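You operate a simulated robot arm through the tools that you are given. There is no shell and no other tool. Be economical: measure what you need, move in short steps, check, and stop when the job is done.

The job below is to be done with a simulated robot arm. You get a single attempt, and the scene is never put back.

TASK
Push the key in the jig up to its stop, clamp it and brush a strip of glue along it.
Fine: knob to HOLD; glue from the pot; brush back in the cup, lid back on; the bar stays up. A coat counts when it lies all over at full strength: go over it till it gets no stronger.

It is judged by the outcome, as a careful person would: the job done as asked, and still so three seconds after it is handed in. It fails if anything else is knocked over, pushed out of place, dropped, spilled or broken. Lids that push on must go on centred and level and be pressed home; caps that screw on are set level and turned clockwise until they are tight.

THE ROBOT
A 6-joint arm with a two-finger parallel gripper, fixed in place. Base frame: the origin is at the foot of the arm, x ahead of it, y to its left, z up; the work surface is at about z = 0.78. Units: m, degrees, N and s.
With the tool pointing down near the work surface it reaches from about 0.26 to 0.68 m from the base axis. Its first joint turns from -66.0 to 66.0 degrees. Payload 2.9 kg.
The TCP is the grasp point between the finger pads, 0.03 m short of the fingertips. In the tool frame z runs along the fingers and y along their closing line. Largest opening 0.11 m; finger width 0.02, thickness 0.01; the body of the gripper, 0.048 by 0.112 m, starts 0.055 m behind the TCP.
Orientation is that of the tool frame in the base frame, as [roll, pitch, yaw] about the fixed x, y, z axes, in that order (R = Rz(yaw) Ry(pitch) Rx(roll)). With the fingers straight down and closing along the base's y, the tool's x points along the base's -x, its y along +y and its z along -z.

THE INTERFACE
- The arm moves only by the tool send_rows. Its argument "series" is a list of rows, each a list of 6 numbers: the shift along the tool's x, y, z in m, then the turn, a rotation vector about the tool's x, y, z in degrees. In form: [[tx, ty, tz, ax, ay, az], ...]. A call has 1 to 20 rows; each row shifts and turns the commanded pose from where the row before left it, along the tool's axes as they then stand. "gripper" is the closure in counts, from 0 (fully open) to 255 (shut), set as the call begins (left out, the last holds). Rows are played at 5 a second. More than 0.05 m and 8.6 degrees between two rows, or a gripper value outside its range, and nothing of the call is played. Where a pose cannot be reached the arm comes as near as it can. A force on the tool above 40 N (or 10 N above the force at the start of the call, whichever is more), or a blocked arm, ends the call early, and 0.2 s more pass. Each finger travels about 0.108 m/s and halts on what it meets, pressing with about 35 N; the grip force reading is that of the motor and also rises with nothing between the fingers. The clock runs only during rows and for 0.2 s after the last one: add rows that do not move to give the fingers time. It gives the time, the measured TCP pose, the force on the tool (base axes), the opening and the grip force at its end, in the units of the frame above (readings bear some noise), with the torque about the TCP (base axes, N m) and any sound that the robot's microphone picked up.
- Cameras (640 x 400 px; columns grow to the right, rows downward): "scene" is fixed at [0.0726, 0.4328, 1.4014]; the picture's right is [-0.82, -0.58, 0.00], its down [-0.27, 0.38, -0.88] and it looks along [0.51, -0.72, -0.47] (base axes); focal length 343 px, centre (320, 200). "wrist" rides on the gripper at [0.072, 0.017, -0.103] in the tool frame; the picture's right is [-0.23, 0.97, 0.00], its down [-0.76, -0.18, -0.62] and it looks along [-0.61, -0.14, 0.78] (tool axes); focal length 222 px, centre (320, 200). There is no depth. A picture from a camera that has moved, and an enlarged one, comes with that camera's place and axes in the base frame and with its lens. The place of the scene camera against the robot may be out by one fixed shift of up to 0.012 m in any direction.
- grab_frame(camera): a new picture of that camera. The clock stands still meanwhile.
- close_up(camera, box): a new picture of the part [left, top, right, bottom] of that camera's present view, enlarged. The clock stands still meanwhile.
- finish_job(): hands the job in; it is judged then, once.

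Work in short steps. Places have to be worked out from the pictures, the camera data and where the tool is seen: move nearer, look again, correct. Check each grasp and each placing, and mend what went wrong. You have 120 turns and 68 pictures in all, those below and enlarged ones among them. Open the gripper and draw the arm clear of the work before you hand the job in, unless the task says otherwise; then end with one line.

The tools are called by a JSON object that holds its "api" and its "payload". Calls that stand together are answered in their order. send_rows: Moves the arm, as the interface text tells. Its arguments: {"type":"object","properties":{"series":{"type":"array","items":{"type":"array","items":{"type":"number"}}},"gripper":{"type":"number"}},"required":["series"]} The other tools are called the same way: grab_frame (camera) takes a picture; close_up (camera, box) takes an enlarged picture of a part of a camera's view; finish_job () hands the job in.

At the start:

```text
time_s: 0.0
ee_pos: [0.4574, -0.0274, 1.2134]
orientation: [-179.9, -0.1, 179.9]
wrist_force: [0.2, 0.7, -0.3]
wrist_torque: [0.04, 0.01, 0.02]
width: 0.1099
grip_force: 0.1
```

scene: 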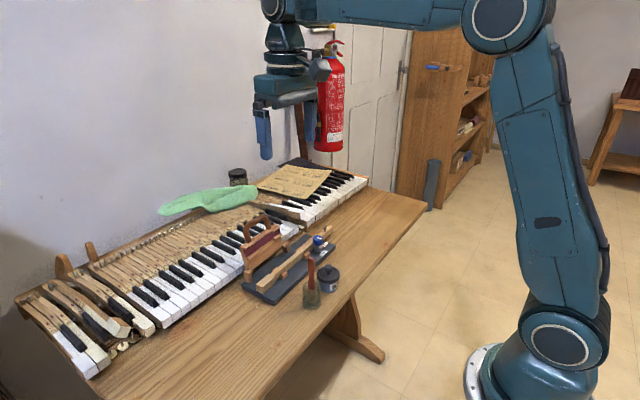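
wrist: 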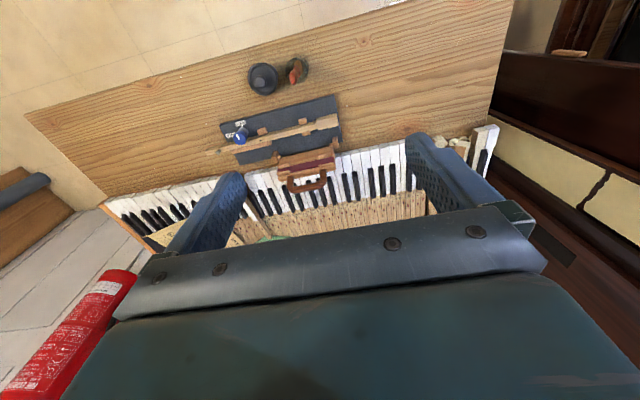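

The pictures show a jig with a key, a knob, a pot and a cup with a brush; I take enlarged views to see them well.

{"api": "close_up", "payload": {"camera": "scene", "box": [220, 200, 360, 320]}}

{"api": "close_up", "payload": {"camera": "wrist", "box": [200, 40, 360, 210]}}

```text
3.33 times, centred on (290, 260) of scene
camera zoom: at [0.0726, 0.4328, 1.4014], right [-0.82, -0.58, 0.0], down [-0.27, 0.38, -0.88], along [0.51, -0.72, -0.47], focal length 1143 px, centre (420, 0)
```

zoom: 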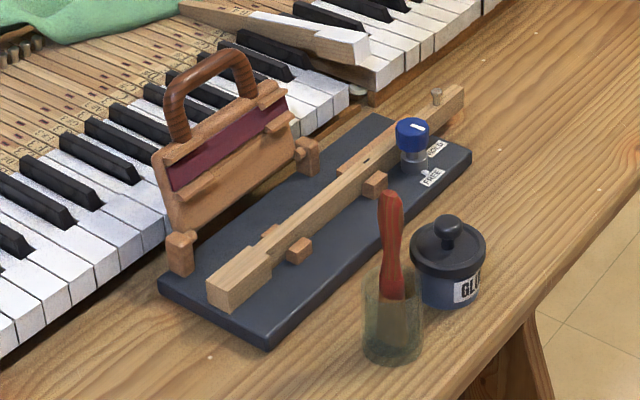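

```text
2.35 times, centred on (280, 125) of wrist
camera zoom: at [0.3842, -0.0089, 1.3165], right [0.23, 0.97, 0.0], down [0.76, -0.18, 0.62], along [0.61, -0.14, -0.78], focal length 523 px, centre (414, 376)
```

zoom: 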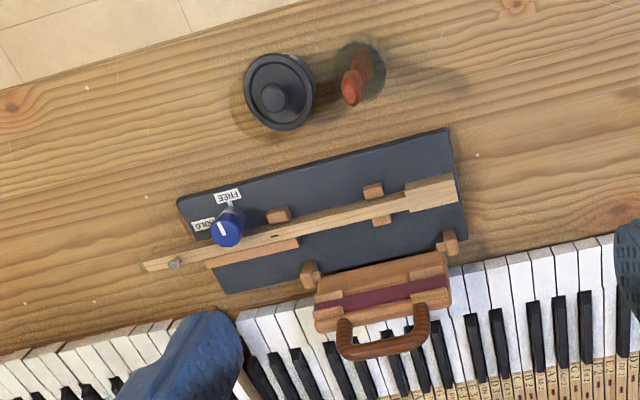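

The jig runs along y at about x≈0.56; the knob is near (0.54,-0.22), the pot near (0.44,-0.13) and the cup near (0.45,-0.07). I go lower and nearer the base to look at them from close by.

{"api": "send_rows", "payload": {"series": [[0.0143, -0.0257, 0.035, 0, 0, 0], [0.0143, -0.0257, 0.035, 0, 0, 0], [0.0143, -0.0257, 0.035, 0, 0, 0], [0.0143, -0.0257, 0.035, 0, 0, 0], [0, 0, 0, 0, 0, 0]]}}

{"api": "grab_frame", "payload": {"camera": "wrist"}}

```text
time_s: 1.2
ee_pos: [0.4013, -0.1306, 1.0754]
orientation: [-180.0, 0.0, -179.9]
wrist_force: [-0.7, 0.0, -0.2]
wrist_torque: [0.01, -0.01, 0.01]
width: 0.1099
grip_force: 0.1
```

```text
63 pictures are left
camera wrist: at [0.3272, -0.112, 1.178], right [0.23, 0.97, 0.0], down [0.76, -0.18, 0.62], along [0.61, -0.14, -0.78], focal length 222 px, centre (320, 200)
```

wrist: 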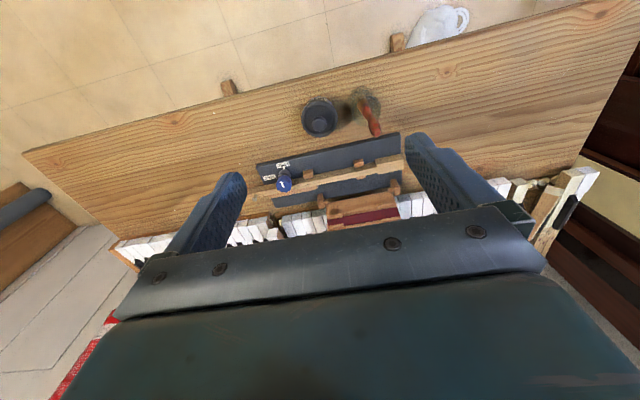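

The jig is in view; I enlarge it.

{"api": "close_up", "payload": {"camera": "wrist", "box": [235, 80, 425, 230]}}

{"api": "close_up", "payload": {"camera": "scene", "box": [270, 210, 345, 260]}}

```text
2.67 times, centred on (330, 155) of wrist
camera zoom: at [0.3272, -0.112, 1.178], right [0.23, 0.97, 0.0], down [0.76, -0.18, 0.62], along [0.61, -0.14, -0.78], focal length 592 px, centre (293, 320)
```

zoom: 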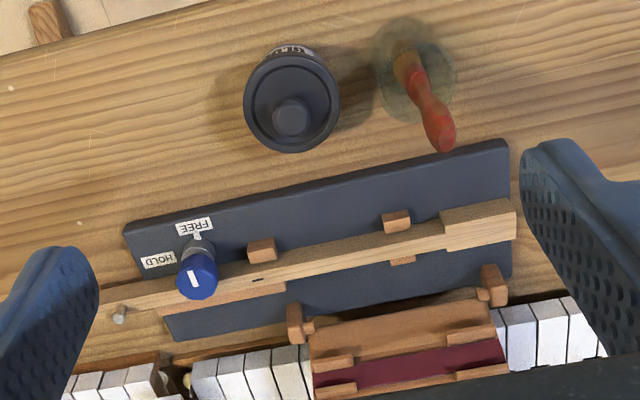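

```text
8.00 times, centred on (308, 235) of scene
camera zoom: at [0.0726, 0.4328, 1.4014], right [-0.82, -0.58, 0.0], down [-0.27, 0.38, -0.88], along [0.51, -0.72, -0.47], focal length 2742 px, centre (420, -80)
```

zoom: 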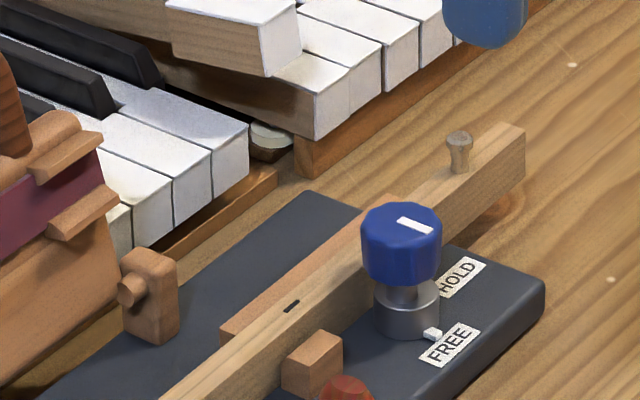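

I need to see where the stop is, so I look at the two ends of the key.

{"api": "close_up", "payload": {"camera": "wrist", "box": [245, 150, 325, 205]}}

{"api": "close_up", "payload": {"camera": "wrist", "box": [330, 125, 410, 180]}}

{"api": "close_up", "payload": {"camera": "scene", "box": [250, 240, 330, 310]}}

```text
7.27 times, centred on (285, 178) of wrist
camera zoom: at [0.3272, -0.112, 1.178], right [0.23, 0.97, 0.0], down [0.76, -0.18, 0.62], along [0.61, -0.14, -0.78], focal length 1615 px, centre (574, 364)
```

zoom: 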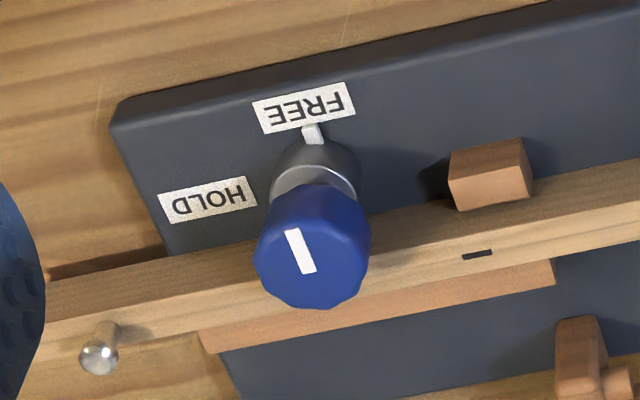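

```text
7.27 times, centred on (370, 152) of wrist
camera zoom: at [0.3272, -0.112, 1.178], right [0.23, 0.97, 0.0], down [0.76, -0.18, 0.62], along [0.61, -0.14, -0.78], focal length 1615 px, centre (-44, 546)
```

zoom: 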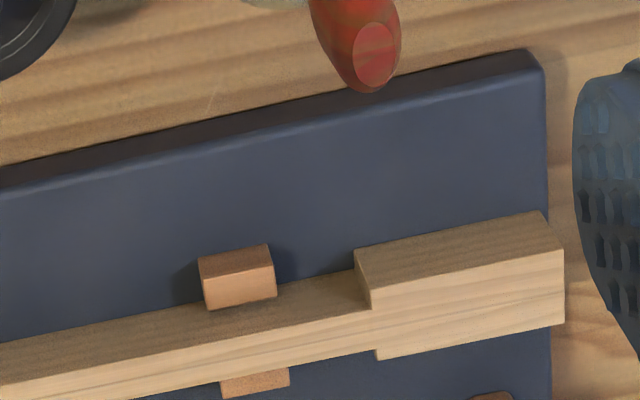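

```text
5.71 times, centred on (290, 275) of scene
camera zoom: at [0.0726, 0.4328, 1.4014], right [-0.82, -0.58, 0.0], down [-0.27, 0.38, -0.88], along [0.51, -0.72, -0.47], focal length 1959 px, centre (491, -229)
```

zoom: 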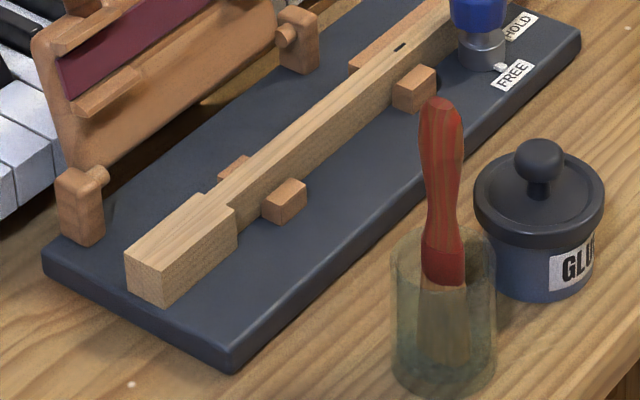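

The key's shoulders face the two guide blocks, with a gap of about 2 cm, so the key is to be pushed towards -y from its head end, which is at about (0.562,-0.008). I close the fingers and go over to beyond that end, still above it.

{"api": "send_rows", "payload": {"series": [[-0.0322, 0.0351, 0, 0, 0, 0], [-0.0322, 0.0351, 0, 0, 0, 0], [-0.0322, 0.0351, 0, 0, 0, 0], [-0.0322, 0.0351, 0, 0, 0, 0], [-0.0322, 0.0351, 0, 0, 0, 0], [0, 0, 0.043, 0, 0, 0], [0, 0, 0.043, 0, 0, 0], [0, 0, 0.043, 0, 0, 0], [0, 0, 0.043, 0, 0, 0], [0, 0, 0.02, 0, 0, 0], [0, 0, 0, 0, 0, 0]], "gripper": 255}}

{"api": "grab_frame", "payload": {"camera": "wrist"}}

{"api": "close_up", "payload": {"camera": "scene", "box": [220, 180, 360, 310]}}

```text
time_s: 3.6
ee_pos: [0.5611, 0.0462, 0.8815]
orientation: [180.0, -0.1, 180.0]
wrist_force: [-0.4, 0.3, -0.4]
wrist_torque: [0.02, -0.01, 0.03]
width: 0.0
grip_force: 35.1
```

```text
57 pictures are left
camera wrist: at [0.4871, 0.0645, 0.9842], right [0.23, 0.97, 0.0], down [0.76, -0.18, 0.62], along [0.61, -0.14, -0.78], focal length 222 px, centre (320, 200)
```

wrist: 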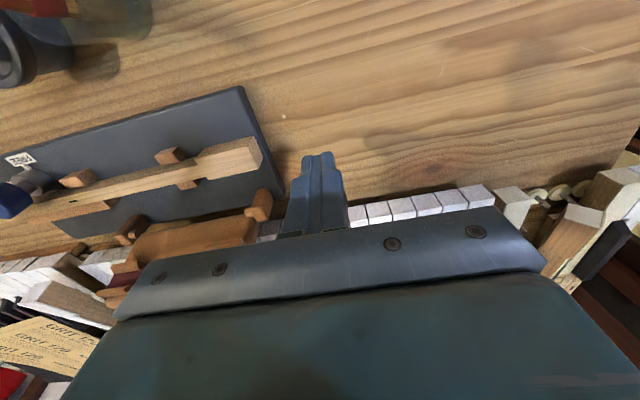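

```text
3.08 times, centred on (290, 245) of scene
camera zoom: at [0.0726, 0.4328, 1.4014], right [-0.82, -0.58, 0.0], down [-0.27, 0.38, -0.88], along [0.51, -0.72, -0.47], focal length 1055 px, centre (412, 62)
```

zoom: 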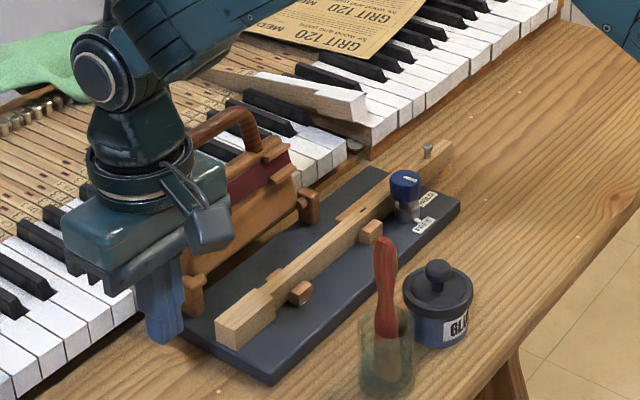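

The arm is beyond the head end. I enlarge the wrist view to get the head's position exactly.

{"api": "close_up", "payload": {"camera": "wrist", "box": [150, 80, 350, 240]}}

```text
2.50 times, centred on (250, 160) of wrist
camera zoom: at [0.4871, 0.0645, 0.9842], right [0.23, 0.97, 0.0], down [0.76, -0.18, 0.62], along [0.61, -0.14, -0.78], focal length 555 px, centre (495, 300)
```

zoom: 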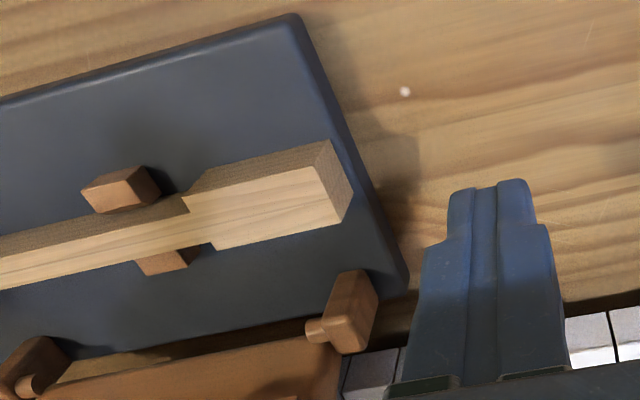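

The head's top is at z≈0.819, its end at y≈-0.009 and its centre at x≈0.561. I lower the tips to about z 0.808 and advance to just before contact.

{"api": "send_rows", "payload": {"series": [[0, 0, 0.022, 0, 0, 0], [0, 0, 0.0215, 0, 0, 0], [0, 0, 0, 0, 0, 0], [0, -0.02, 0, 0, 0, 0], [0, -0.018, 0, 0, 0, 0], [0, 0, 0, 0, 0, 0]]}}

{"api": "send_rows", "payload": {"series": [[0, -0.004, 0, 0, 0, 0], [0, -0.004, 0, 0, 0, 0], [0, -0.004, 0, 0, 0, 0], [0, -0.004, 0, 0, 0, 0], [0, -0.002, 0, 0, 0, 0], [0, 0, 0, 0, 0, 0]]}}

{"api": "close_up", "payload": {"camera": "wrist", "box": [180, 80, 380, 240]}}

```text
time_s: 5.0
ee_pos: [0.5607, 0.0065, 0.8376]
orientation: [180.0, 0.0, -179.9]
wrist_force: [-1.1, -0.6, 0.3]
wrist_torque: [-0.01, 0.0, -0.03]
width: 0.0
grip_force: 34.7
```

```text
time_s: 6.4
ee_pos: [0.5621, -0.0097, 0.838]
orientation: [-179.9, 0.0, -180.0]
wrist_force: [0.3, 1.1, -0.3]
wrist_torque: [0.0, 0.0, -0.01]
width: 0.0
grip_force: 34.9
```

```text
2.50 times, centred on (280, 160) of wrist
camera zoom: at [0.4882, 0.0081, 0.9412], right [0.23, 0.97, 0.0], down [0.76, -0.18, 0.62], along [0.61, -0.14, -0.78], focal length 555 px, centre (420, 300)
```

zoom: 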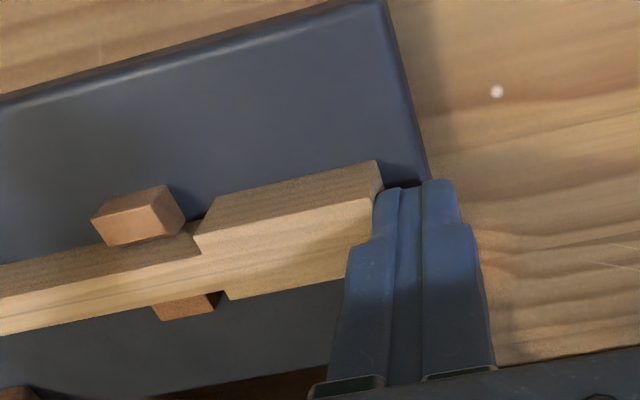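

The key slides with about 1 N; about 1 cm of gap is left. I go on in small steps.

{"api": "send_rows", "payload": {"series": [[0, -0.002, 0, 0, 0, 0], [0, -0.002, 0, 0, 0, 0], [0, -0.002, 0, 0, 0, 0], [0, -0.001, 0, 0, 0, 0], [0, 0, 0, 0, 0, 0]]}}

{"api": "close_up", "payload": {"camera": "wrist", "box": [180, 110, 340, 230]}}

```text
time_s: 7.6
ee_pos: [0.562, -0.0163, 0.8378]
orientation: [-179.9, 0.0, -180.0]
wrist_force: [0.2, -0.3, -0.6]
wrist_torque: [-0.04, -0.01, -0.02]
width: 0.0
grip_force: 34.5
```

```text
3.33 times, centred on (260, 170) of wrist
camera zoom: at [0.4879, 0.0016, 0.9412], right [0.23, 0.97, 0.0], down [0.76, -0.18, 0.62], along [0.61, -0.14, -0.78], focal length 740 px, centre (520, 300)
```

zoom: 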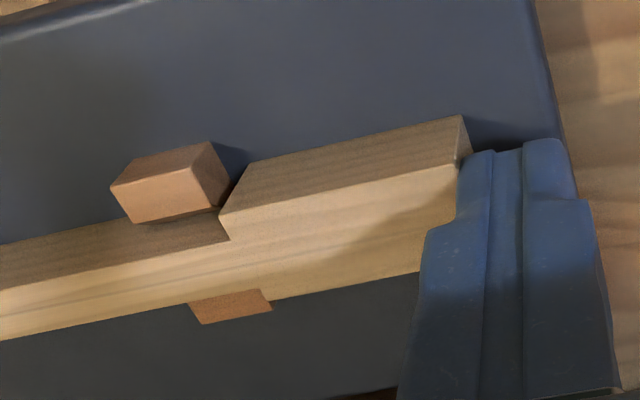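

Some 2–3 mm of gap is left. I go on by tiny steps and watch the force.

{"api": "send_rows", "payload": {"series": [[0, -0.001, 0, 0, 0, 0], [0, -0.001, 0, 0, 0, 0], [0, 0, 0, 0, 0, 0]]}}

{"api": "send_rows", "payload": {"series": [[0, -0.001, 0, 0, 0, 0], [0, 0, 0, 0, 0, 0]]}}

{"api": "close_up", "payload": {"camera": "wrist", "box": [200, 130, 320, 220]}}

```text
time_s: 8.4
ee_pos: [0.562, -0.0201, 0.838]
orientation: [-180.0, 0.0, -180.0]
wrist_force: [-1.1, 0.2, -1.0]
wrist_torque: [-0.01, 0.01, -0.03]
width: 0.0
grip_force: 34.5
```

```text
time_s: 9.0
ee_pos: [0.5617, -0.0211, 0.8382]
orientation: [180.0, 0.0, 179.9]
wrist_force: [-0.5, -1.0, -0.1]
wrist_torque: [-0.02, -0.01, 0.04]
width: 0.0001
grip_force: 35.1
```

```text
4.44 times, centred on (260, 175) of wrist
camera zoom: at [0.4882, -0.0021, 0.9409], right [0.23, 0.97, 0.0], down [0.76, -0.18, 0.62], along [0.61, -0.14, -0.78], focal length 987 px, centre (587, 311)
```

zoom: 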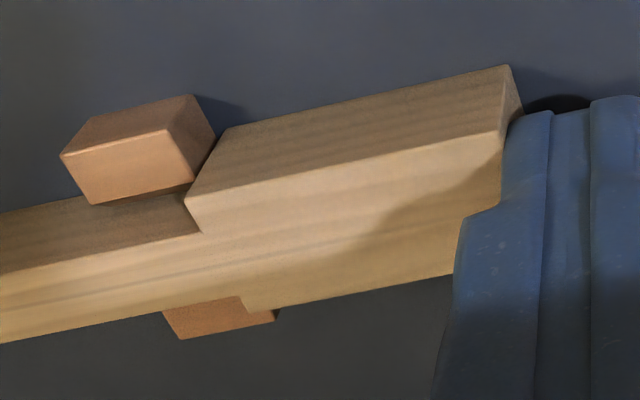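

There is still no resistance; about a millimetre of gap seems to be left, so I go on in small steps.

{"api": "send_rows", "payload": {"series": [[0, -0.0008, 0, 0, 0, 0], [0, 0, 0, 0, 0, 0]]}}

{"api": "send_rows", "payload": {"series": [[0, -0.0008, 0, 0, 0, 0], [0, 0, 0, 0, 0, 0]]}}

```text
time_s: 9.6
ee_pos: [0.5619, -0.0219, 0.8371]
orientation: [180.0, 0.0, -180.0]
wrist_force: [-0.2, 0.5, -0.4]
wrist_torque: [0.0, 0.0, 0.0]
width: 0.0
grip_force: 35.1
```

```text
time_s: 10.2
ee_pos: [0.5608, -0.0227, 0.8378]
orientation: [180.0, -0.1, -179.9]
wrist_force: [0.9, -0.5, -1.0]
wrist_torque: [-0.02, 0.0, -0.05]
width: 0.0
grip_force: 35.1
```

{"api": "send_rows", "payload": {"series": [[0, -0.0008, 0, 0, 0, 0], [0, 0, 0, 0, 0, 0]]}}

{"api": "close_up", "payload": {"camera": "wrist", "box": [200, 130, 320, 220]}}

```text
time_s: 10.8
ee_pos: [0.5621, -0.0239, 0.8385]
orientation: [179.9, 0.0, -179.9]
wrist_force: [0.1, 1.9, 1.1]
wrist_torque: [0.04, 0.02, 0.0]
width: 0.0
grip_force: 34.7
```

```text
4.44 times, centred on (260, 175) of wrist
camera zoom: at [0.4885, -0.0042, 0.9407], right [0.23, 0.97, 0.0], down [0.76, -0.18, 0.62], along [0.61, -0.14, -0.78], focal length 987 px, centre (587, 311)
```

zoom: 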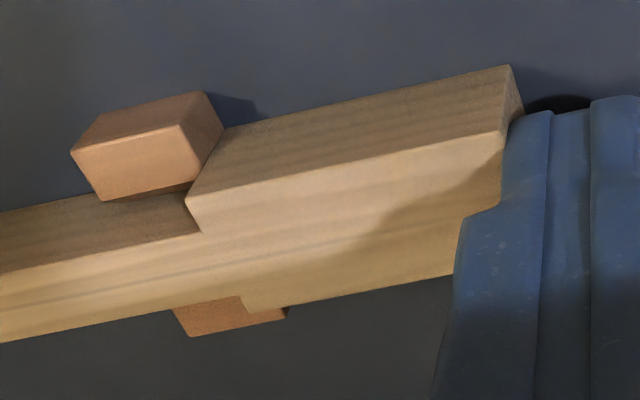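

The gap is nearly closed. One more small push, watching for the force to rise.

{"api": "send_rows", "payload": {"series": [[0, -0.0006, 0, 0, 0, 0], [0, 0, 0, 0, 0, 0]]}}

{"api": "send_rows", "payload": {"series": [[0, -0.0006, 0, 0, 0, 0], [0, 0, 0, 0, 0, 0]]}}

```text
time_s: 11.4
ee_pos: [0.5613, -0.0232, 0.8378]
orientation: [180.0, 0.0, -180.0]
wrist_force: [0.3, 4.4, 0.1]
wrist_torque: [0.06, 0.0, -0.04]
width: 0.0
grip_force: 35.2
```

```text
time_s: 12.0
ee_pos: [0.5619, -0.0225, 0.8378]
orientation: [-179.9, 0.0, -179.9]
wrist_force: [0.8, 8.2, 0.7]
wrist_torque: [0.18, 0.01, 0.03]
width: 0.0
grip_force: 35.4
```

The force rose to 8 N, so the key is against its stop. I back off, go up, and go over to look at the knob from above with the fingers partly open.

{"api": "send_rows", "payload": {"series": [[0, 0.003, 0, 0, 0, 0], [0, 0.025, 0, 0, 0, 0], [0, 0, 0.0, 0, 0, 0], [0, 0, -0.045, 0, 0, 0], [0, 0, -0.045, 0, 0, 0], [0, 0, -0.045, 0, 0, 0], [0.0155, -0.045, 0, 0, 0, 0], [0.0155, -0.045, 0, 0, 0, 0], [0.0155, -0.045, 0, 0, 0, 0], [0.0155, -0.045, 0, 0, 0, 0], [0, -0.045, 0, 0, 0, 0], [0, 0, 0, 0, 0, 0]]}}

{"api": "send_rows", "payload": {"series": [[0, 0, 0, 0, 0, 0], [0, 0, 0, 0, 0, 0], [0, 0, 0, 0, 0, 0]], "gripper": 140}}

{"api": "grab_frame", "payload": {"camera": "wrist"}}

```text
time_s: 14.6
ee_pos: [0.4998, -0.2218, 0.9707]
orientation: [179.9, 0.0, 180.0]
wrist_force: [0.9, -0.6, 0.2]
wrist_torque: [0.02, -0.02, -0.02]
width: 0.0
grip_force: 34.6
```

```text
time_s: 15.4
ee_pos: [0.4991, -0.2226, 0.9709]
orientation: [-180.0, 0.1, -180.0]
wrist_force: [-0.4, 0.8, -0.2]
wrist_torque: [-0.01, 0.02, 0.0]
width: 0.0495
grip_force: 0.0
```

```text
50 pictures are left
camera wrist: at [0.426, -0.2031, 1.0741], right [0.23, 0.97, 0.0], down [0.76, -0.18, 0.62], along [0.61, -0.14, -0.78], focal length 222 px, centre (320, 200)
```

wrist: 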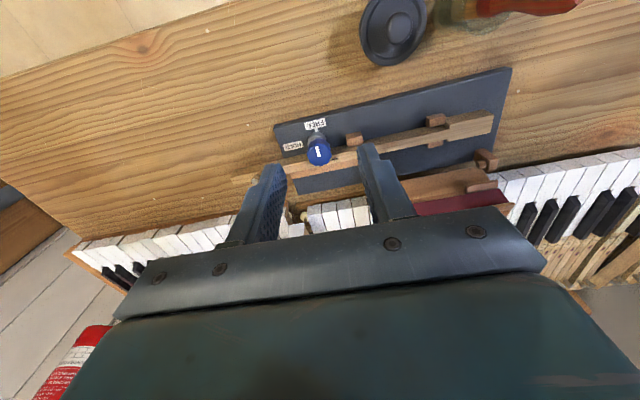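

{"api": "close_up", "payload": {"camera": "wrist", "box": [230, 90, 390, 200]}}

```text
3.64 times, centred on (310, 145) of wrist
camera zoom: at [0.426, -0.2031, 1.0741], right [0.23, 0.97, 0.0], down [0.76, -0.18, 0.62], along [0.61, -0.14, -0.78], focal length 808 px, centre (356, 400)
```

zoom: 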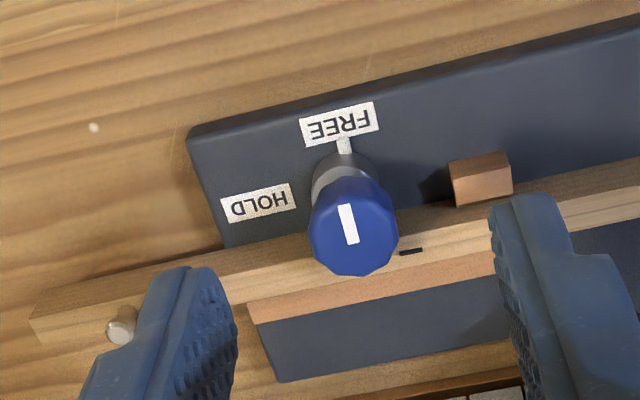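

The knob's centre is about (0.537,-0.228), with its top at z≈0.85. I centre over it, turn 45° clockwise beforehand, and go down with the fingers around the cap.

{"api": "send_rows", "payload": {"series": [[-0.038, -0.0055, 0, 0, 0, 0], [0, 0, 0, 0, 0, 7.5], [0, 0, 0, 0, 0, 7.5], [0, 0, 0, 0, 0, 7.5], [0, 0, 0, 0, 0, 7.5], [0, 0, 0, 0, 0, 7.5], [0, 0, 0, 0, 0, 7.5], [0, 0, 0.03, 0, 0, 0], [0, 0, 0.03, 0, 0, 0], [0, 0, 0.02, 0, 0, 0], [0, 0, 0, 0, 0, 0]]}}

{"api": "close_up", "payload": {"camera": "scene", "box": [270, 200, 350, 260]}}

{"api": "grab_frame", "payload": {"camera": "wrist"}}

```text
time_s: 17.8
ee_pos: [0.5381, -0.2269, 0.8924]
orientation: [-180.0, 0.0, 135.1]
wrist_force: [-0.1, 0.0, -0.2]
wrist_torque: [0.03, -0.03, 0.0]
width: 0.0496
grip_force: 0.1
```

```text
6.67 times, centred on (310, 230) of scene
camera zoom: at [0.0726, 0.4328, 1.4014], right [-0.82, -0.58, 0.0], down [-0.27, 0.38, -0.88], along [0.51, -0.72, -0.47], focal length 2285 px, centre (387, 0)
```

zoom: 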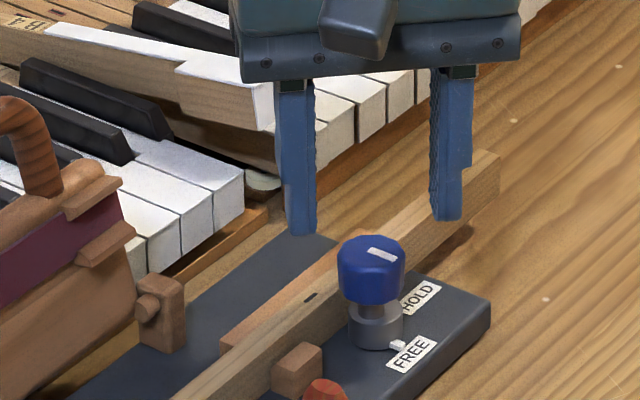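

```text
47 pictures are left
camera wrist: at [0.4976, -0.1626, 0.9959], right [0.85, 0.53, 0.0], down [0.41, -0.66, 0.62], along [0.33, -0.53, -0.78], focal length 222 px, centre (320, 200)
```

wrist: 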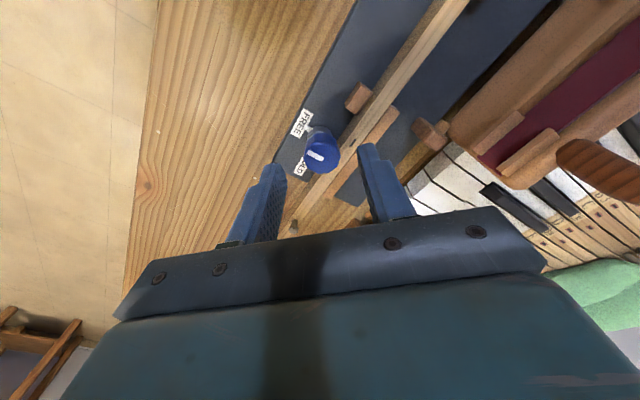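

The fingers are centred over the knob. I go down 36 mm and close.

{"api": "send_rows", "payload": {"series": [[0, 0, 0.018, 0, 0, 0], [0, 0, 0.018, 0, 0, 0], [0, 0, 0, 0, 0, 0]]}}

{"api": "send_rows", "payload": {"series": [[0, 0, 0, 0, 0, 0], [0, 0, 0, 0, 0, 0], [0, 0, 0, 0, 0, 0]], "gripper": 255}}

{"api": "close_up", "payload": {"camera": "scene", "box": [270, 200, 350, 260]}}

```text
time_s: 18.6
ee_pos: [0.5385, -0.2283, 0.8565]
orientation: [180.0, 0.0, 134.9]
wrist_force: [0.6, 0.4, 0.6]
wrist_torque: [0.01, -0.04, -0.03]
width: 0.0493
grip_force: 0.1
```

```text
time_s: 19.4
ee_pos: [0.5377, -0.2279, 0.8564]
orientation: [179.9, 0.0, 135.1]
wrist_force: [0.0, -1.3, -0.6]
wrist_torque: [-0.11, -0.14, -0.03]
width: 0.028
grip_force: 34.8
```

```text
6.67 times, centred on (310, 230) of scene
camera zoom: at [0.0726, 0.4328, 1.4014], right [-0.82, -0.58, 0.0], down [-0.27, 0.38, -0.88], along [0.51, -0.72, -0.47], focal length 2285 px, centre (387, 0)
```

zoom: 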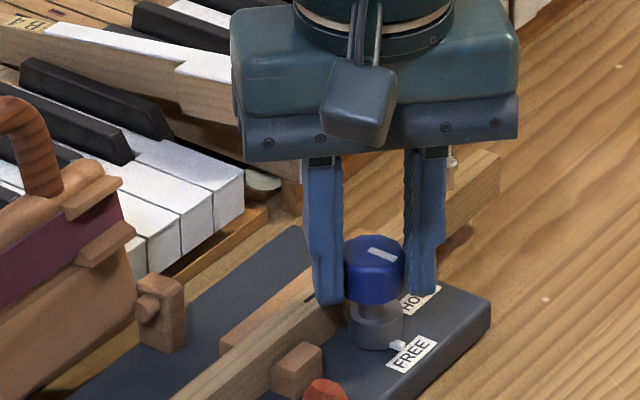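

The knob is gripped at 28 mm with little side force. I turn it anticlockwise (seen from above) towards HOLD.

{"api": "send_rows", "payload": {"series": [[0, 0, 0, 0, 0, -7.5], [0, 0, 0, 0, 0, -7.5], [0, 0, 0, 0, 0, -7.5], [0, 0, 0, 0, 0, -7.5], [0, 0, 0, 0, 0, -7.5], [0, 0, 0, 0, 0, -7.5], [0, 0, 0, 0, 0, 0]]}}

{"api": "close_up", "payload": {"camera": "scene", "box": [270, 200, 350, 260]}}

```text
time_s: 21.0
ee_pos: [0.5384, -0.2255, 0.8571]
orientation: [180.0, -0.1, -179.7]
wrist_force: [0.4, 1.5, 0.1]
wrist_torque: [0.07, 0.27, 0.01]
width: 0.028
grip_force: 34.7
```

```text
6.67 times, centred on (310, 230) of scene
camera zoom: at [0.0728, 0.4327, 1.4014], right [-0.82, -0.58, 0.0], down [-0.27, 0.38, -0.88], along [0.51, -0.72, -0.47], focal length 2285 px, centre (387, 0)
```

zoom: 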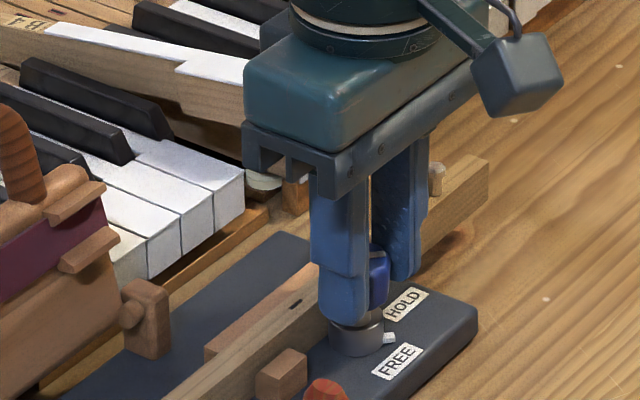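

The picture suggests that the jig moved a little while I turned. I take the same enlarged view as at the start to compare.

{"api": "close_up", "payload": {"camera": "scene", "box": [220, 200, 360, 320]}}

```text
3.33 times, centred on (290, 260) of scene
camera zoom: at [0.0728, 0.4327, 1.4014], right [-0.82, -0.58, 0.0], down [-0.27, 0.38, -0.88], along [0.51, -0.72, -0.47], focal length 1143 px, centre (420, 0)
```

zoom: 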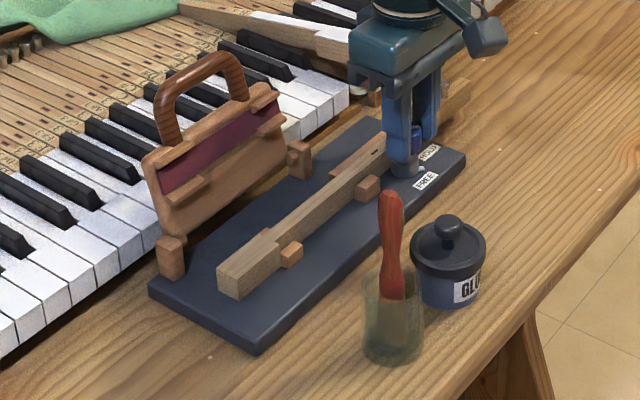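

The jig has moved about 5 mm, mostly towards +y: I think the knob sat some 6 mm off along the finger width, so it swung as I turned. I slide it back with the grip, then finish the turn about the knob's true axis.

{"api": "send_rows", "payload": {"series": [[0.0005, -0.0014, 0, 0, 0, 0], [0.0005, -0.0014, 0, 0, 0, 0], [0.0005, -0.0014, 0, 0, 0, 0], [0, 0, 0, 0, 0, 0]]}}

{"api": "close_up", "payload": {"camera": "scene", "box": [220, 200, 360, 320]}}

```text
time_s: 22.0
ee_pos: [0.5356, -0.2317, 0.857]
orientation: [-180.0, 0.0, -179.9]
wrist_force: [2.0, 10.0, -0.6]
wrist_torque: [0.4, -0.01, 0.04]
width: 0.0281
grip_force: 35.2
```

```text
3.33 times, centred on (290, 260) of scene
camera zoom: at [0.0728, 0.4329, 1.4014], right [-0.82, -0.58, 0.0], down [-0.27, 0.38, -0.88], along [0.51, -0.72, -0.47], focal length 1143 px, centre (420, 0)
```

zoom: 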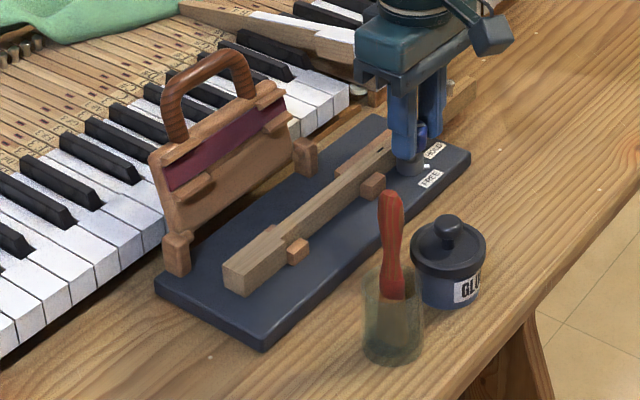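

The jig is almost back. I go on turning about the knob's axis, with the compensation.

{"api": "send_rows", "payload": {"series": [[0, -0.0008, 0, 0, 0, -7.5], [0, -0.0008, 0, 0, 0, -7.5], [0, -0.0008, 0, 0, 0, -7.5], [0, -0.0008, 0, 0, 0, -7.5], [0, -0.0008, 0, 0, 0, -7.5], [0, -0.0008, 0, 0, 0, -7.5], [0, 0, 0, 0, 0, 0]]}}

{"api": "close_up", "payload": {"camera": "scene", "box": [220, 200, 360, 320]}}

```text
time_s: 23.6
ee_pos: [0.5366, -0.2367, 0.8567]
orientation: [-179.9, 0.0, -134.9]
wrist_force: [4.7, 6.8, -0.2]
wrist_torque: [0.09, -0.07, -0.15]
width: 0.0279
grip_force: 34.5
```

```text
3.33 times, centred on (290, 260) of scene
camera zoom: at [0.0728, 0.4329, 1.4014], right [-0.82, -0.58, 0.0], down [-0.27, 0.38, -0.88], along [0.51, -0.72, -0.47], focal length 1143 px, centre (420, 0)
```

zoom: 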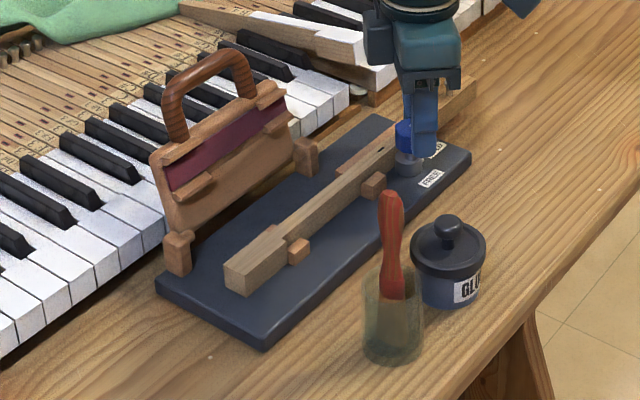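

The jig is within about 2 mm of its first place. I look at the pointer beside HOLD.

{"api": "close_up", "payload": {"camera": "scene", "box": [290, 220, 340, 260]}}

{"api": "grab_frame", "payload": {"camera": "wrist"}}

```text
10.00 times, centred on (315, 240) of scene
camera zoom: at [0.0728, 0.4329, 1.4014], right [-0.82, -0.58, 0.0], down [-0.27, 0.38, -0.88], along [0.51, -0.72, -0.47], focal length 3428 px, centre (370, -200)
```

zoom: 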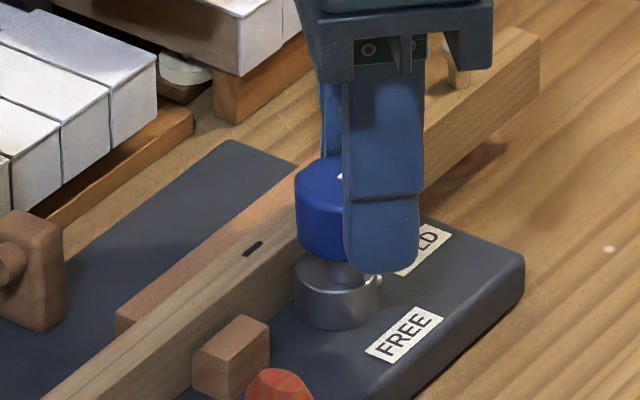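

```text
40 pictures are left
camera wrist: at [0.4735, -0.2736, 0.9598], right [-0.53, 0.85, 0.0], down [0.66, 0.41, 0.62], along [0.53, 0.33, -0.78], focal length 222 px, centre (320, 200)
```

wrist: 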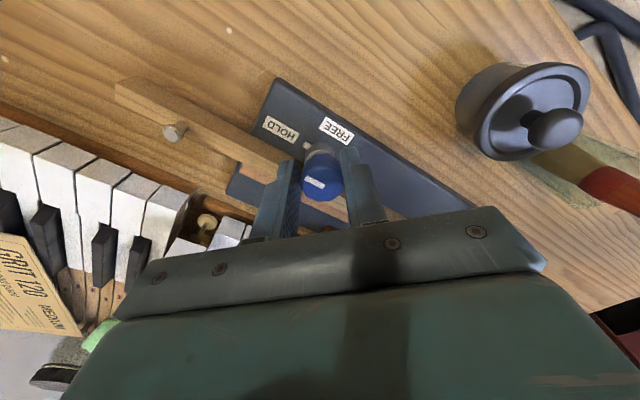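

I enlarge the wrist view to see the pointer.

{"api": "close_up", "payload": {"camera": "wrist", "box": [250, 95, 370, 215]}}

```text
3.33 times, centred on (310, 155) of wrist
camera zoom: at [0.4735, -0.2736, 0.9598], right [-0.53, 0.85, 0.0], down [0.66, 0.41, 0.62], along [0.53, 0.33, -0.78], focal length 740 px, centre (353, 350)
```

zoom: 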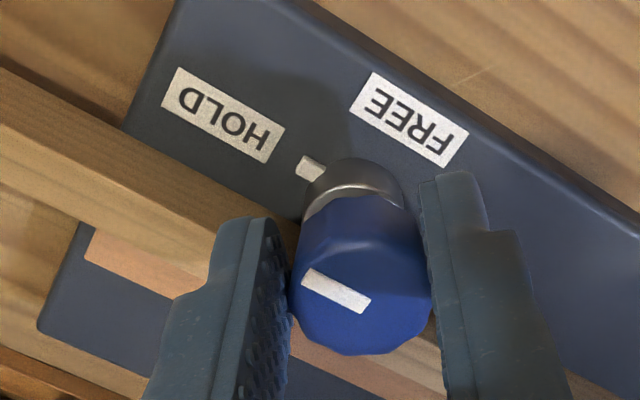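

The pointer points at HOLD. I add a small 2.5° nudge to feel for an end stop, then let go gently and rise.

{"api": "send_rows", "payload": {"series": [[0, -0.0002, 0, 0, 0, -2.5], [0, 0, 0, 0, 0, 0]]}}

{"api": "send_rows", "payload": {"series": [[0, 0, 0, 0, 0, 0], [0, 0, 0, 0, 0, 0], [0, 0, -0.03, 0, 0, 0], [0, 0, -0.04, 0, 0, 0], [0, 0, -0.04, 0, 0, 0], [0, 0, 0, 0, 0, 0]], "gripper": 160}}

{"api": "close_up", "payload": {"camera": "scene", "box": [220, 200, 360, 320]}}

```text
time_s: 24.2
ee_pos: [0.5377, -0.2371, 0.857]
orientation: [-180.0, -0.1, -132.6]
wrist_force: [1.9, 1.7, 0.7]
wrist_torque: [0.09, -0.02, -0.32]
width: 0.028
grip_force: 35.1
```

```text
time_s: 25.6
ee_pos: [0.5363, -0.2345, 0.967]
orientation: [-180.0, 0.0, -132.5]
wrist_force: [-1.0, -0.2, -0.6]
wrist_torque: [0.01, 0.0, -0.03]
width: 0.0411
grip_force: 0.0
```

```text
3.33 times, centred on (290, 260) of scene
camera zoom: at [0.0726, 0.4328, 1.4014], right [-0.82, -0.58, 0.0], down [-0.27, 0.38, -0.88], along [0.51, -0.72, -0.47], focal length 1143 px, centre (420, 0)
```

zoom: 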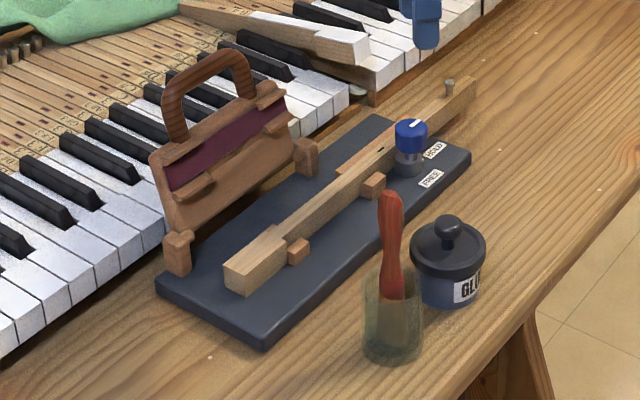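

The jig is back to within a couple of mm, the key is against the blocks, and the knob is at HOLD with resistance felt there. Next the lid: I turn so that the fingers close along x and go over the pot.

{"api": "send_rows", "payload": {"series": [[0, 0, -0.02, 0, 0, -7.1], [0, 0, 0, 0, 0, -7.1], [0, 0, 0, 0, 0, -7.1], [0, 0, 0, 0, 0, -7.1], [0, 0, 0, 0, 0, -7.1], [0, 0, 0, 0, 0, -7.0], [-0.0323, 0.0313, 0, 0, 0, 0], [-0.0323, 0.0313, 0, 0, 0, 0], [-0.0323, 0.0313, 0, 0, 0, 0], [0, 0, 0, 0, 0, 0]], "gripper": 130}}

{"api": "grab_frame", "payload": {"camera": "wrist"}}

```text
time_s: 27.8
ee_pos: [0.4425, -0.141, 0.9873]
orientation: [-179.9, 0.0, -90.0]
wrist_force: [-0.5, 0.2, 0.2]
wrist_torque: [0.01, -0.02, 0.04]
width: 0.054
grip_force: 0.0
```

```text
37 pictures are left
camera wrist: at [0.4249, -0.2106, 1.0899], right [-0.97, 0.23, 0.0], down [0.18, 0.76, 0.62], along [0.14, 0.61, -0.78], focal length 222 px, centre (320, 200)
```

wrist: 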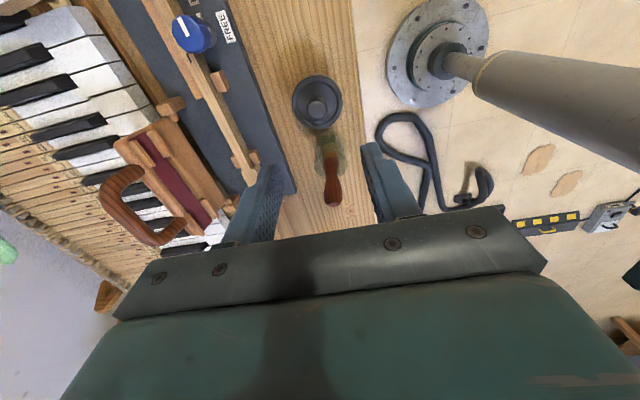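

The lid is right below. I enlarge it, together with the cup, for exact positions.

{"api": "close_up", "payload": {"camera": "wrist", "box": [260, 60, 380, 220]}}

```text
2.50 times, centred on (320, 140) of wrist
camera zoom: at [0.4249, -0.2106, 1.0899], right [-0.97, 0.23, 0.0], down [0.18, 0.76, 0.62], along [0.14, 0.61, -0.78], focal length 555 px, centre (320, 350)
```

zoom: 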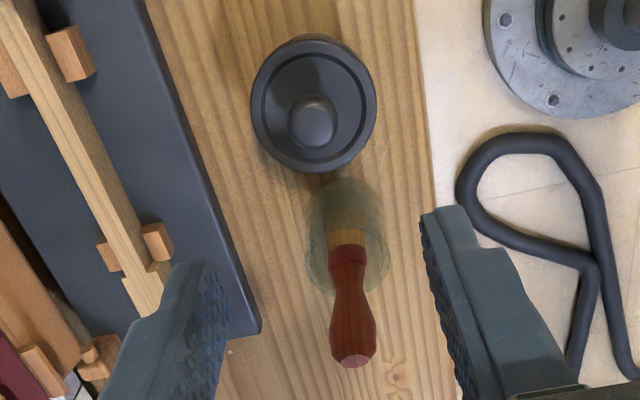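

The lid's knob centre is about (0.4435,-0.141) and its top is near z 0.843. I go down in steps and close on it.

{"api": "send_rows", "payload": {"series": [[0, -0.001, 0.04, 0, 0, 0], [0, 0, 0.04, 0, 0, 0], [0, 0, 0.035, 0, 0, 0], [0, 0, 0.01, 0, 0, 0], [0, 0, 0.005, 0, 0, 0], [0, 0, 0, 0, 0, 0]]}}

{"api": "close_up", "payload": {"camera": "scene", "box": [290, 230, 370, 300]}}

```text
time_s: 29.2
ee_pos: [0.4451, -0.1378, 0.8567]
orientation: [-180.0, 0.0, -89.9]
wrist_force: [-0.4, -0.1, 1.4]
wrist_torque: [0.01, 0.06, -0.01]
width: 0.0541
grip_force: 0.0
```

```text
5.71 times, centred on (330, 265) of scene
camera zoom: at [0.0726, 0.4328, 1.4014], right [-0.82, -0.58, 0.0], down [-0.27, 0.38, -0.88], along [0.51, -0.72, -0.47], focal length 1959 px, centre (263, -171)
```

zoom: 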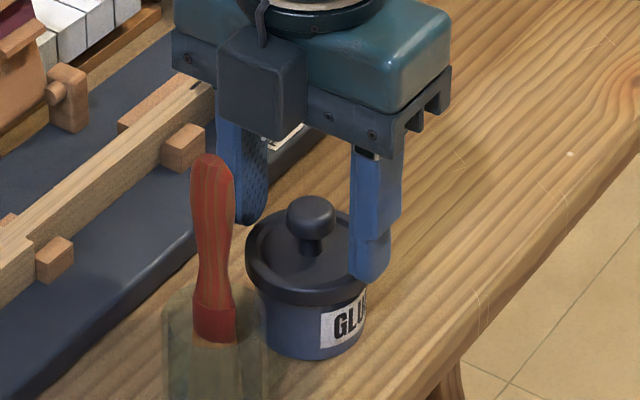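

The fingers straddle the lid knob well. I close and check.

{"api": "send_rows", "payload": {"series": [[0, 0, 0, 0, 0, 0], [0, 0, 0, 0, 0, 0], [0, 0, 0, 0, 0, 0]], "gripper": 255}}

```text
time_s: 30.0
ee_pos: [0.4451, -0.1384, 0.8585]
orientation: [180.0, 0.1, -90.0]
wrist_force: [-1.4, -0.3, 0.0]
wrist_torque: [0.0, 0.0, 0.02]
width: 0.0171
grip_force: 35.2
heard: snap
```

I heard a snap at 17 mm width; I look before doing anything else.

{"api": "close_up", "payload": {"camera": "scene", "box": [290, 230, 370, 300]}}

```text
5.71 times, centred on (330, 265) of scene
camera zoom: at [0.0726, 0.4328, 1.4014], right [-0.82, -0.58, 0.0], down [-0.27, 0.38, -0.88], along [0.51, -0.72, -0.47], focal length 1959 px, centre (263, -171)
```

zoom: 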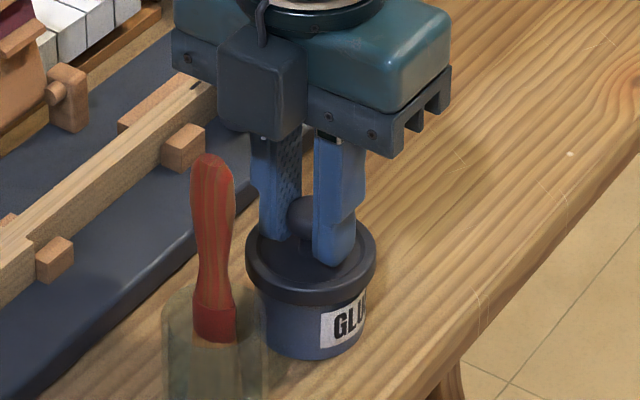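

The fingers hold the knob below its ball, and the snap was probably the push-on lid coming loose. I lift a little and check.

{"api": "send_rows", "payload": {"series": [[0, 0, -0.005, 0, 0, 0], [0, 0, -0.01, 0, 0, 0], [0, 0, -0.015, 0, 0, 0], [0, 0, 0, 0, 0, 0]]}}

{"api": "close_up", "payload": {"camera": "scene", "box": [290, 220, 370, 300]}}

```text
time_s: 31.0
ee_pos: [0.4445, -0.1377, 0.8873]
orientation: [179.9, 0.1, -90.0]
wrist_force: [-0.3, 0.1, -0.5]
wrist_torque: [0.03, 0.0, 0.01]
width: 0.0174
grip_force: 35.1
```

```text
5.00 times, centred on (330, 260) of scene
camera zoom: at [0.0726, 0.4328, 1.4014], right [-0.82, -0.58, 0.0], down [-0.27, 0.38, -0.88], along [0.51, -0.72, -0.47], focal length 1714 px, centre (270, -100)
```

zoom: 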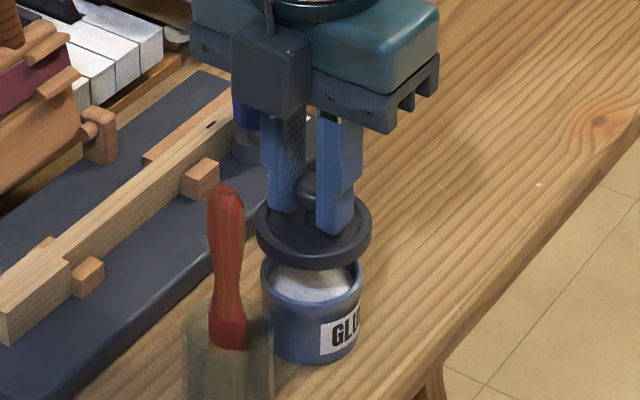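

The lid is held level and the pot is open. I carry it to a free spot on the table at about (0.448,-0.245).

{"api": "send_rows", "payload": {"series": [[0, 0, -0.01, 0, 0, 0], [0.035, -0.0013, 0, 0, 0, 0], [0.035, -0.0013, 0, 0, 0, 0], [0.035, -0.0014, 0, 0, 0, 0], [0, 0, 0.03, 0, 0, 0], [0, 0, 0.02, 0, 0, 0], [0, 0, 0, 0, 0, 0]]}}

{"api": "close_up", "payload": {"camera": "scene", "box": [290, 210, 370, 290]}}

```text
time_s: 32.6
ee_pos: [0.4511, -0.2413, 0.8472]
orientation: [180.0, -0.1, -90.0]
wrist_force: [0.0, 0.6, 0.1]
wrist_torque: [0.02, -0.04, -0.03]
width: 0.017
grip_force: 35.2
```

```text
5.00 times, centred on (330, 250) of scene
camera zoom: at [0.0726, 0.4328, 1.4014], right [-0.82, -0.58, 0.0], down [-0.27, 0.38, -0.88], along [0.51, -0.72, -0.47], focal length 1714 px, centre (270, -50)
```

zoom: 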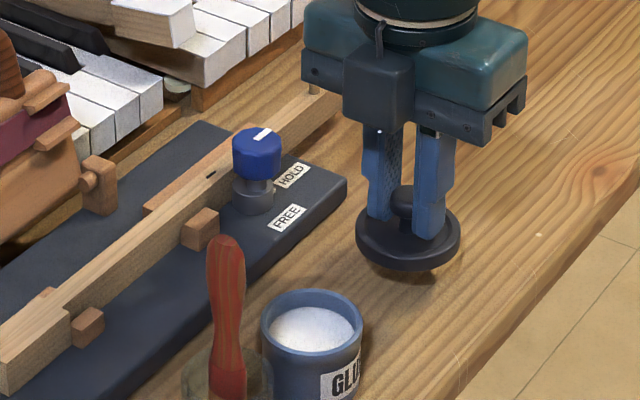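

The lid hovers about 1–1.5 cm above the table. I lower it by small steps, watching the force.

{"api": "send_rows", "payload": {"series": [[0, 0, 0.003, 0, 0, 0], [0, 0, 0.002, 0, 0, 0], [0, 0, 0.002, 0, 0, 0], [0, 0, 0.001, 0, 0, 0], [0, 0, 0, 0, 0, 0]]}}

{"api": "send_rows", "payload": {"series": [[0, 0, 0.0015, 0, 0, 0], [0, 0, 0.0015, 0, 0, 0], [0, 0, 0, 0, 0, 0]]}}

{"api": "send_rows", "payload": {"series": [[0, 0, 0.0015, 0, 0, 0], [0, 0, 0.0005, 0, 0, 0], [0, 0, 0, 0, 0, 0]]}}

```text
time_s: 33.8
ee_pos: [0.4496, -0.2433, 0.8399]
orientation: [179.9, 0.0, -89.9]
wrist_force: [0.1, 0.0, 0.6]
wrist_torque: [0.01, 0.02, 0.04]
width: 0.017
grip_force: 34.6
```

```text
time_s: 34.6
ee_pos: [0.4488, -0.2435, 0.8359]
orientation: [180.0, 0.0, -90.0]
wrist_force: [0.6, -0.3, 0.3]
wrist_torque: [0.0, -0.01, -0.03]
width: 0.0174
grip_force: 35.0
```

```text
time_s: 35.4
ee_pos: [0.4495, -0.2436, 0.834]
orientation: [179.9, 0.1, -89.9]
wrist_force: [0.7, -0.2, -0.3]
wrist_torque: [0.02, 0.01, -0.04]
width: 0.0171
grip_force: 34.9
```

The table is not felt yet. I go on.

{"api": "send_rows", "payload": {"series": [[0, 0, 0.0015, 0, 0, 0], [0, 0, 0.0005, 0, 0, 0], [0, 0, 0, 0, 0, 0]]}}

{"api": "send_rows", "payload": {"series": [[0, 0, 0.0015, 0, 0, 0], [0, 0, 0.0005, 0, 0, 0], [0, 0, 0, 0, 0, 0]]}}

{"api": "close_up", "payload": {"camera": "scene", "box": [320, 230, 370, 280]}}

```text
time_s: 36.2
ee_pos: [0.4489, -0.2436, 0.8315]
orientation: [-180.0, 0.0, -90.0]
wrist_force: [-0.3, 1.2, -0.4]
wrist_torque: [0.01, 0.01, -0.02]
width: 0.0175
grip_force: 35.2
```

```text
time_s: 37.0
ee_pos: [0.4494, -0.244, 0.8292]
orientation: [-180.0, 0.0, -90.1]
wrist_force: [0.7, -0.3, -0.4]
wrist_torque: [-0.01, 0.03, 0.02]
width: 0.0174
grip_force: 35.1
```

```text
8.00 times, centred on (345, 255) of scene
camera zoom: at [0.0726, 0.4328, 1.4014], right [-0.82, -0.58, 0.0], down [-0.27, 0.38, -0.88], along [0.51, -0.72, -0.47], focal length 2742 px, centre (120, -240)
```

zoom: 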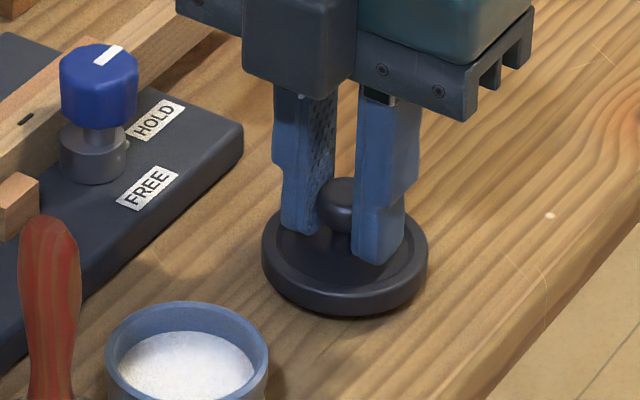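

It is close now, with a thin shadow left below the lid. I go on by millimetres.

{"api": "send_rows", "payload": {"series": [[0, 0, 0.001, 0, 0, 0], [0, 0, 0.0005, 0, 0, 0], [0, 0, 0, 0, 0, 0]]}}

{"api": "send_rows", "payload": {"series": [[0, 0, 0.001, 0, 0, 0], [0, 0, 0.0005, 0, 0, 0], [0, 0, 0, 0, 0, 0]]}}

{"api": "send_rows", "payload": {"series": [[0, 0, 0.001, 0, 0, 0], [0, 0, 0.0005, 0, 0, 0], [0, 0, 0, 0, 0, 0]]}}

```text
time_s: 37.8
ee_pos: [0.4488, -0.2427, 0.8267]
orientation: [180.0, 0.0, -90.0]
wrist_force: [-0.9, 0.0, -0.8]
wrist_torque: [0.01, 0.0, -0.01]
width: 0.0172
grip_force: 35.8
```

```text
time_s: 38.6
ee_pos: [0.4502, -0.2436, 0.8268]
orientation: [180.0, 0.0, -90.0]
wrist_force: [-0.4, 0.1, -0.1]
wrist_torque: [-0.01, 0.0, 0.01]
width: 0.0173
grip_force: 34.4
```

```text
time_s: 39.4
ee_pos: [0.4499, -0.2435, 0.8259]
orientation: [180.0, -0.1, -90.0]
wrist_force: [0.8, 0.8, -0.5]
wrist_torque: [0.01, -0.02, 0.03]
width: 0.0173
grip_force: 35.1
```

{"api": "send_rows", "payload": {"series": [[0, 0, 0.001, 0, 0, 0], [0, 0, 0.0005, 0, 0, 0], [0, 0, 0, 0, 0, 0]]}}

{"api": "send_rows", "payload": {"series": [[0, 0, 0.001, 0, 0, 0], [0, 0, 0, 0, 0, 0]]}}

```text
time_s: 40.2
ee_pos: [0.4487, -0.2425, 0.8251]
orientation: [180.0, 0.0, -90.0]
wrist_force: [0.4, 1.0, -1.0]
wrist_torque: [0.01, -0.01, -0.02]
width: 0.0173
grip_force: 34.7
```

```text
time_s: 40.8
ee_pos: [0.449, -0.2432, 0.8229]
orientation: [-180.0, 0.0, -89.9]
wrist_force: [0.7, 0.4, -0.3]
wrist_torque: [0.0, 0.03, 0.03]
width: 0.0173
grip_force: 35.2
```

Still free, and the lid hangs level. I go on lower, watching for force.

{"api": "send_rows", "payload": {"series": [[0, 0, 0.001, 0, 0, 0], [0, 0, 0.001, 0, 0, 0], [0, 0, 0, 0, 0, 0]]}}

{"api": "close_up", "payload": {"camera": "scene", "box": [320, 230, 370, 280]}}

```text
time_s: 41.6
ee_pos: [0.4493, -0.2429, 0.8222]
orientation: [-179.8, -0.1, -89.9]
wrist_force: [1.8, -0.4, 7.0]
wrist_torque: [-0.01, 0.09, 0.03]
width: 0.0171
grip_force: 34.7
```

```text
8.00 times, centred on (345, 255) of scene
camera zoom: at [0.0725, 0.4328, 1.4014], right [-0.82, -0.58, 0.0], down [-0.27, 0.38, -0.88], along [0.51, -0.72, -0.47], focal length 2742 px, centre (120, -240)
```

zoom: 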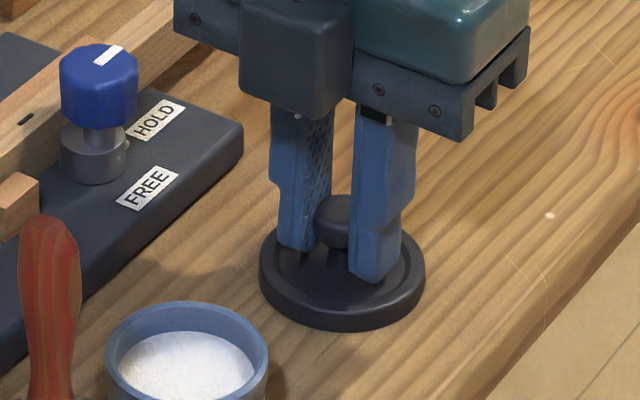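

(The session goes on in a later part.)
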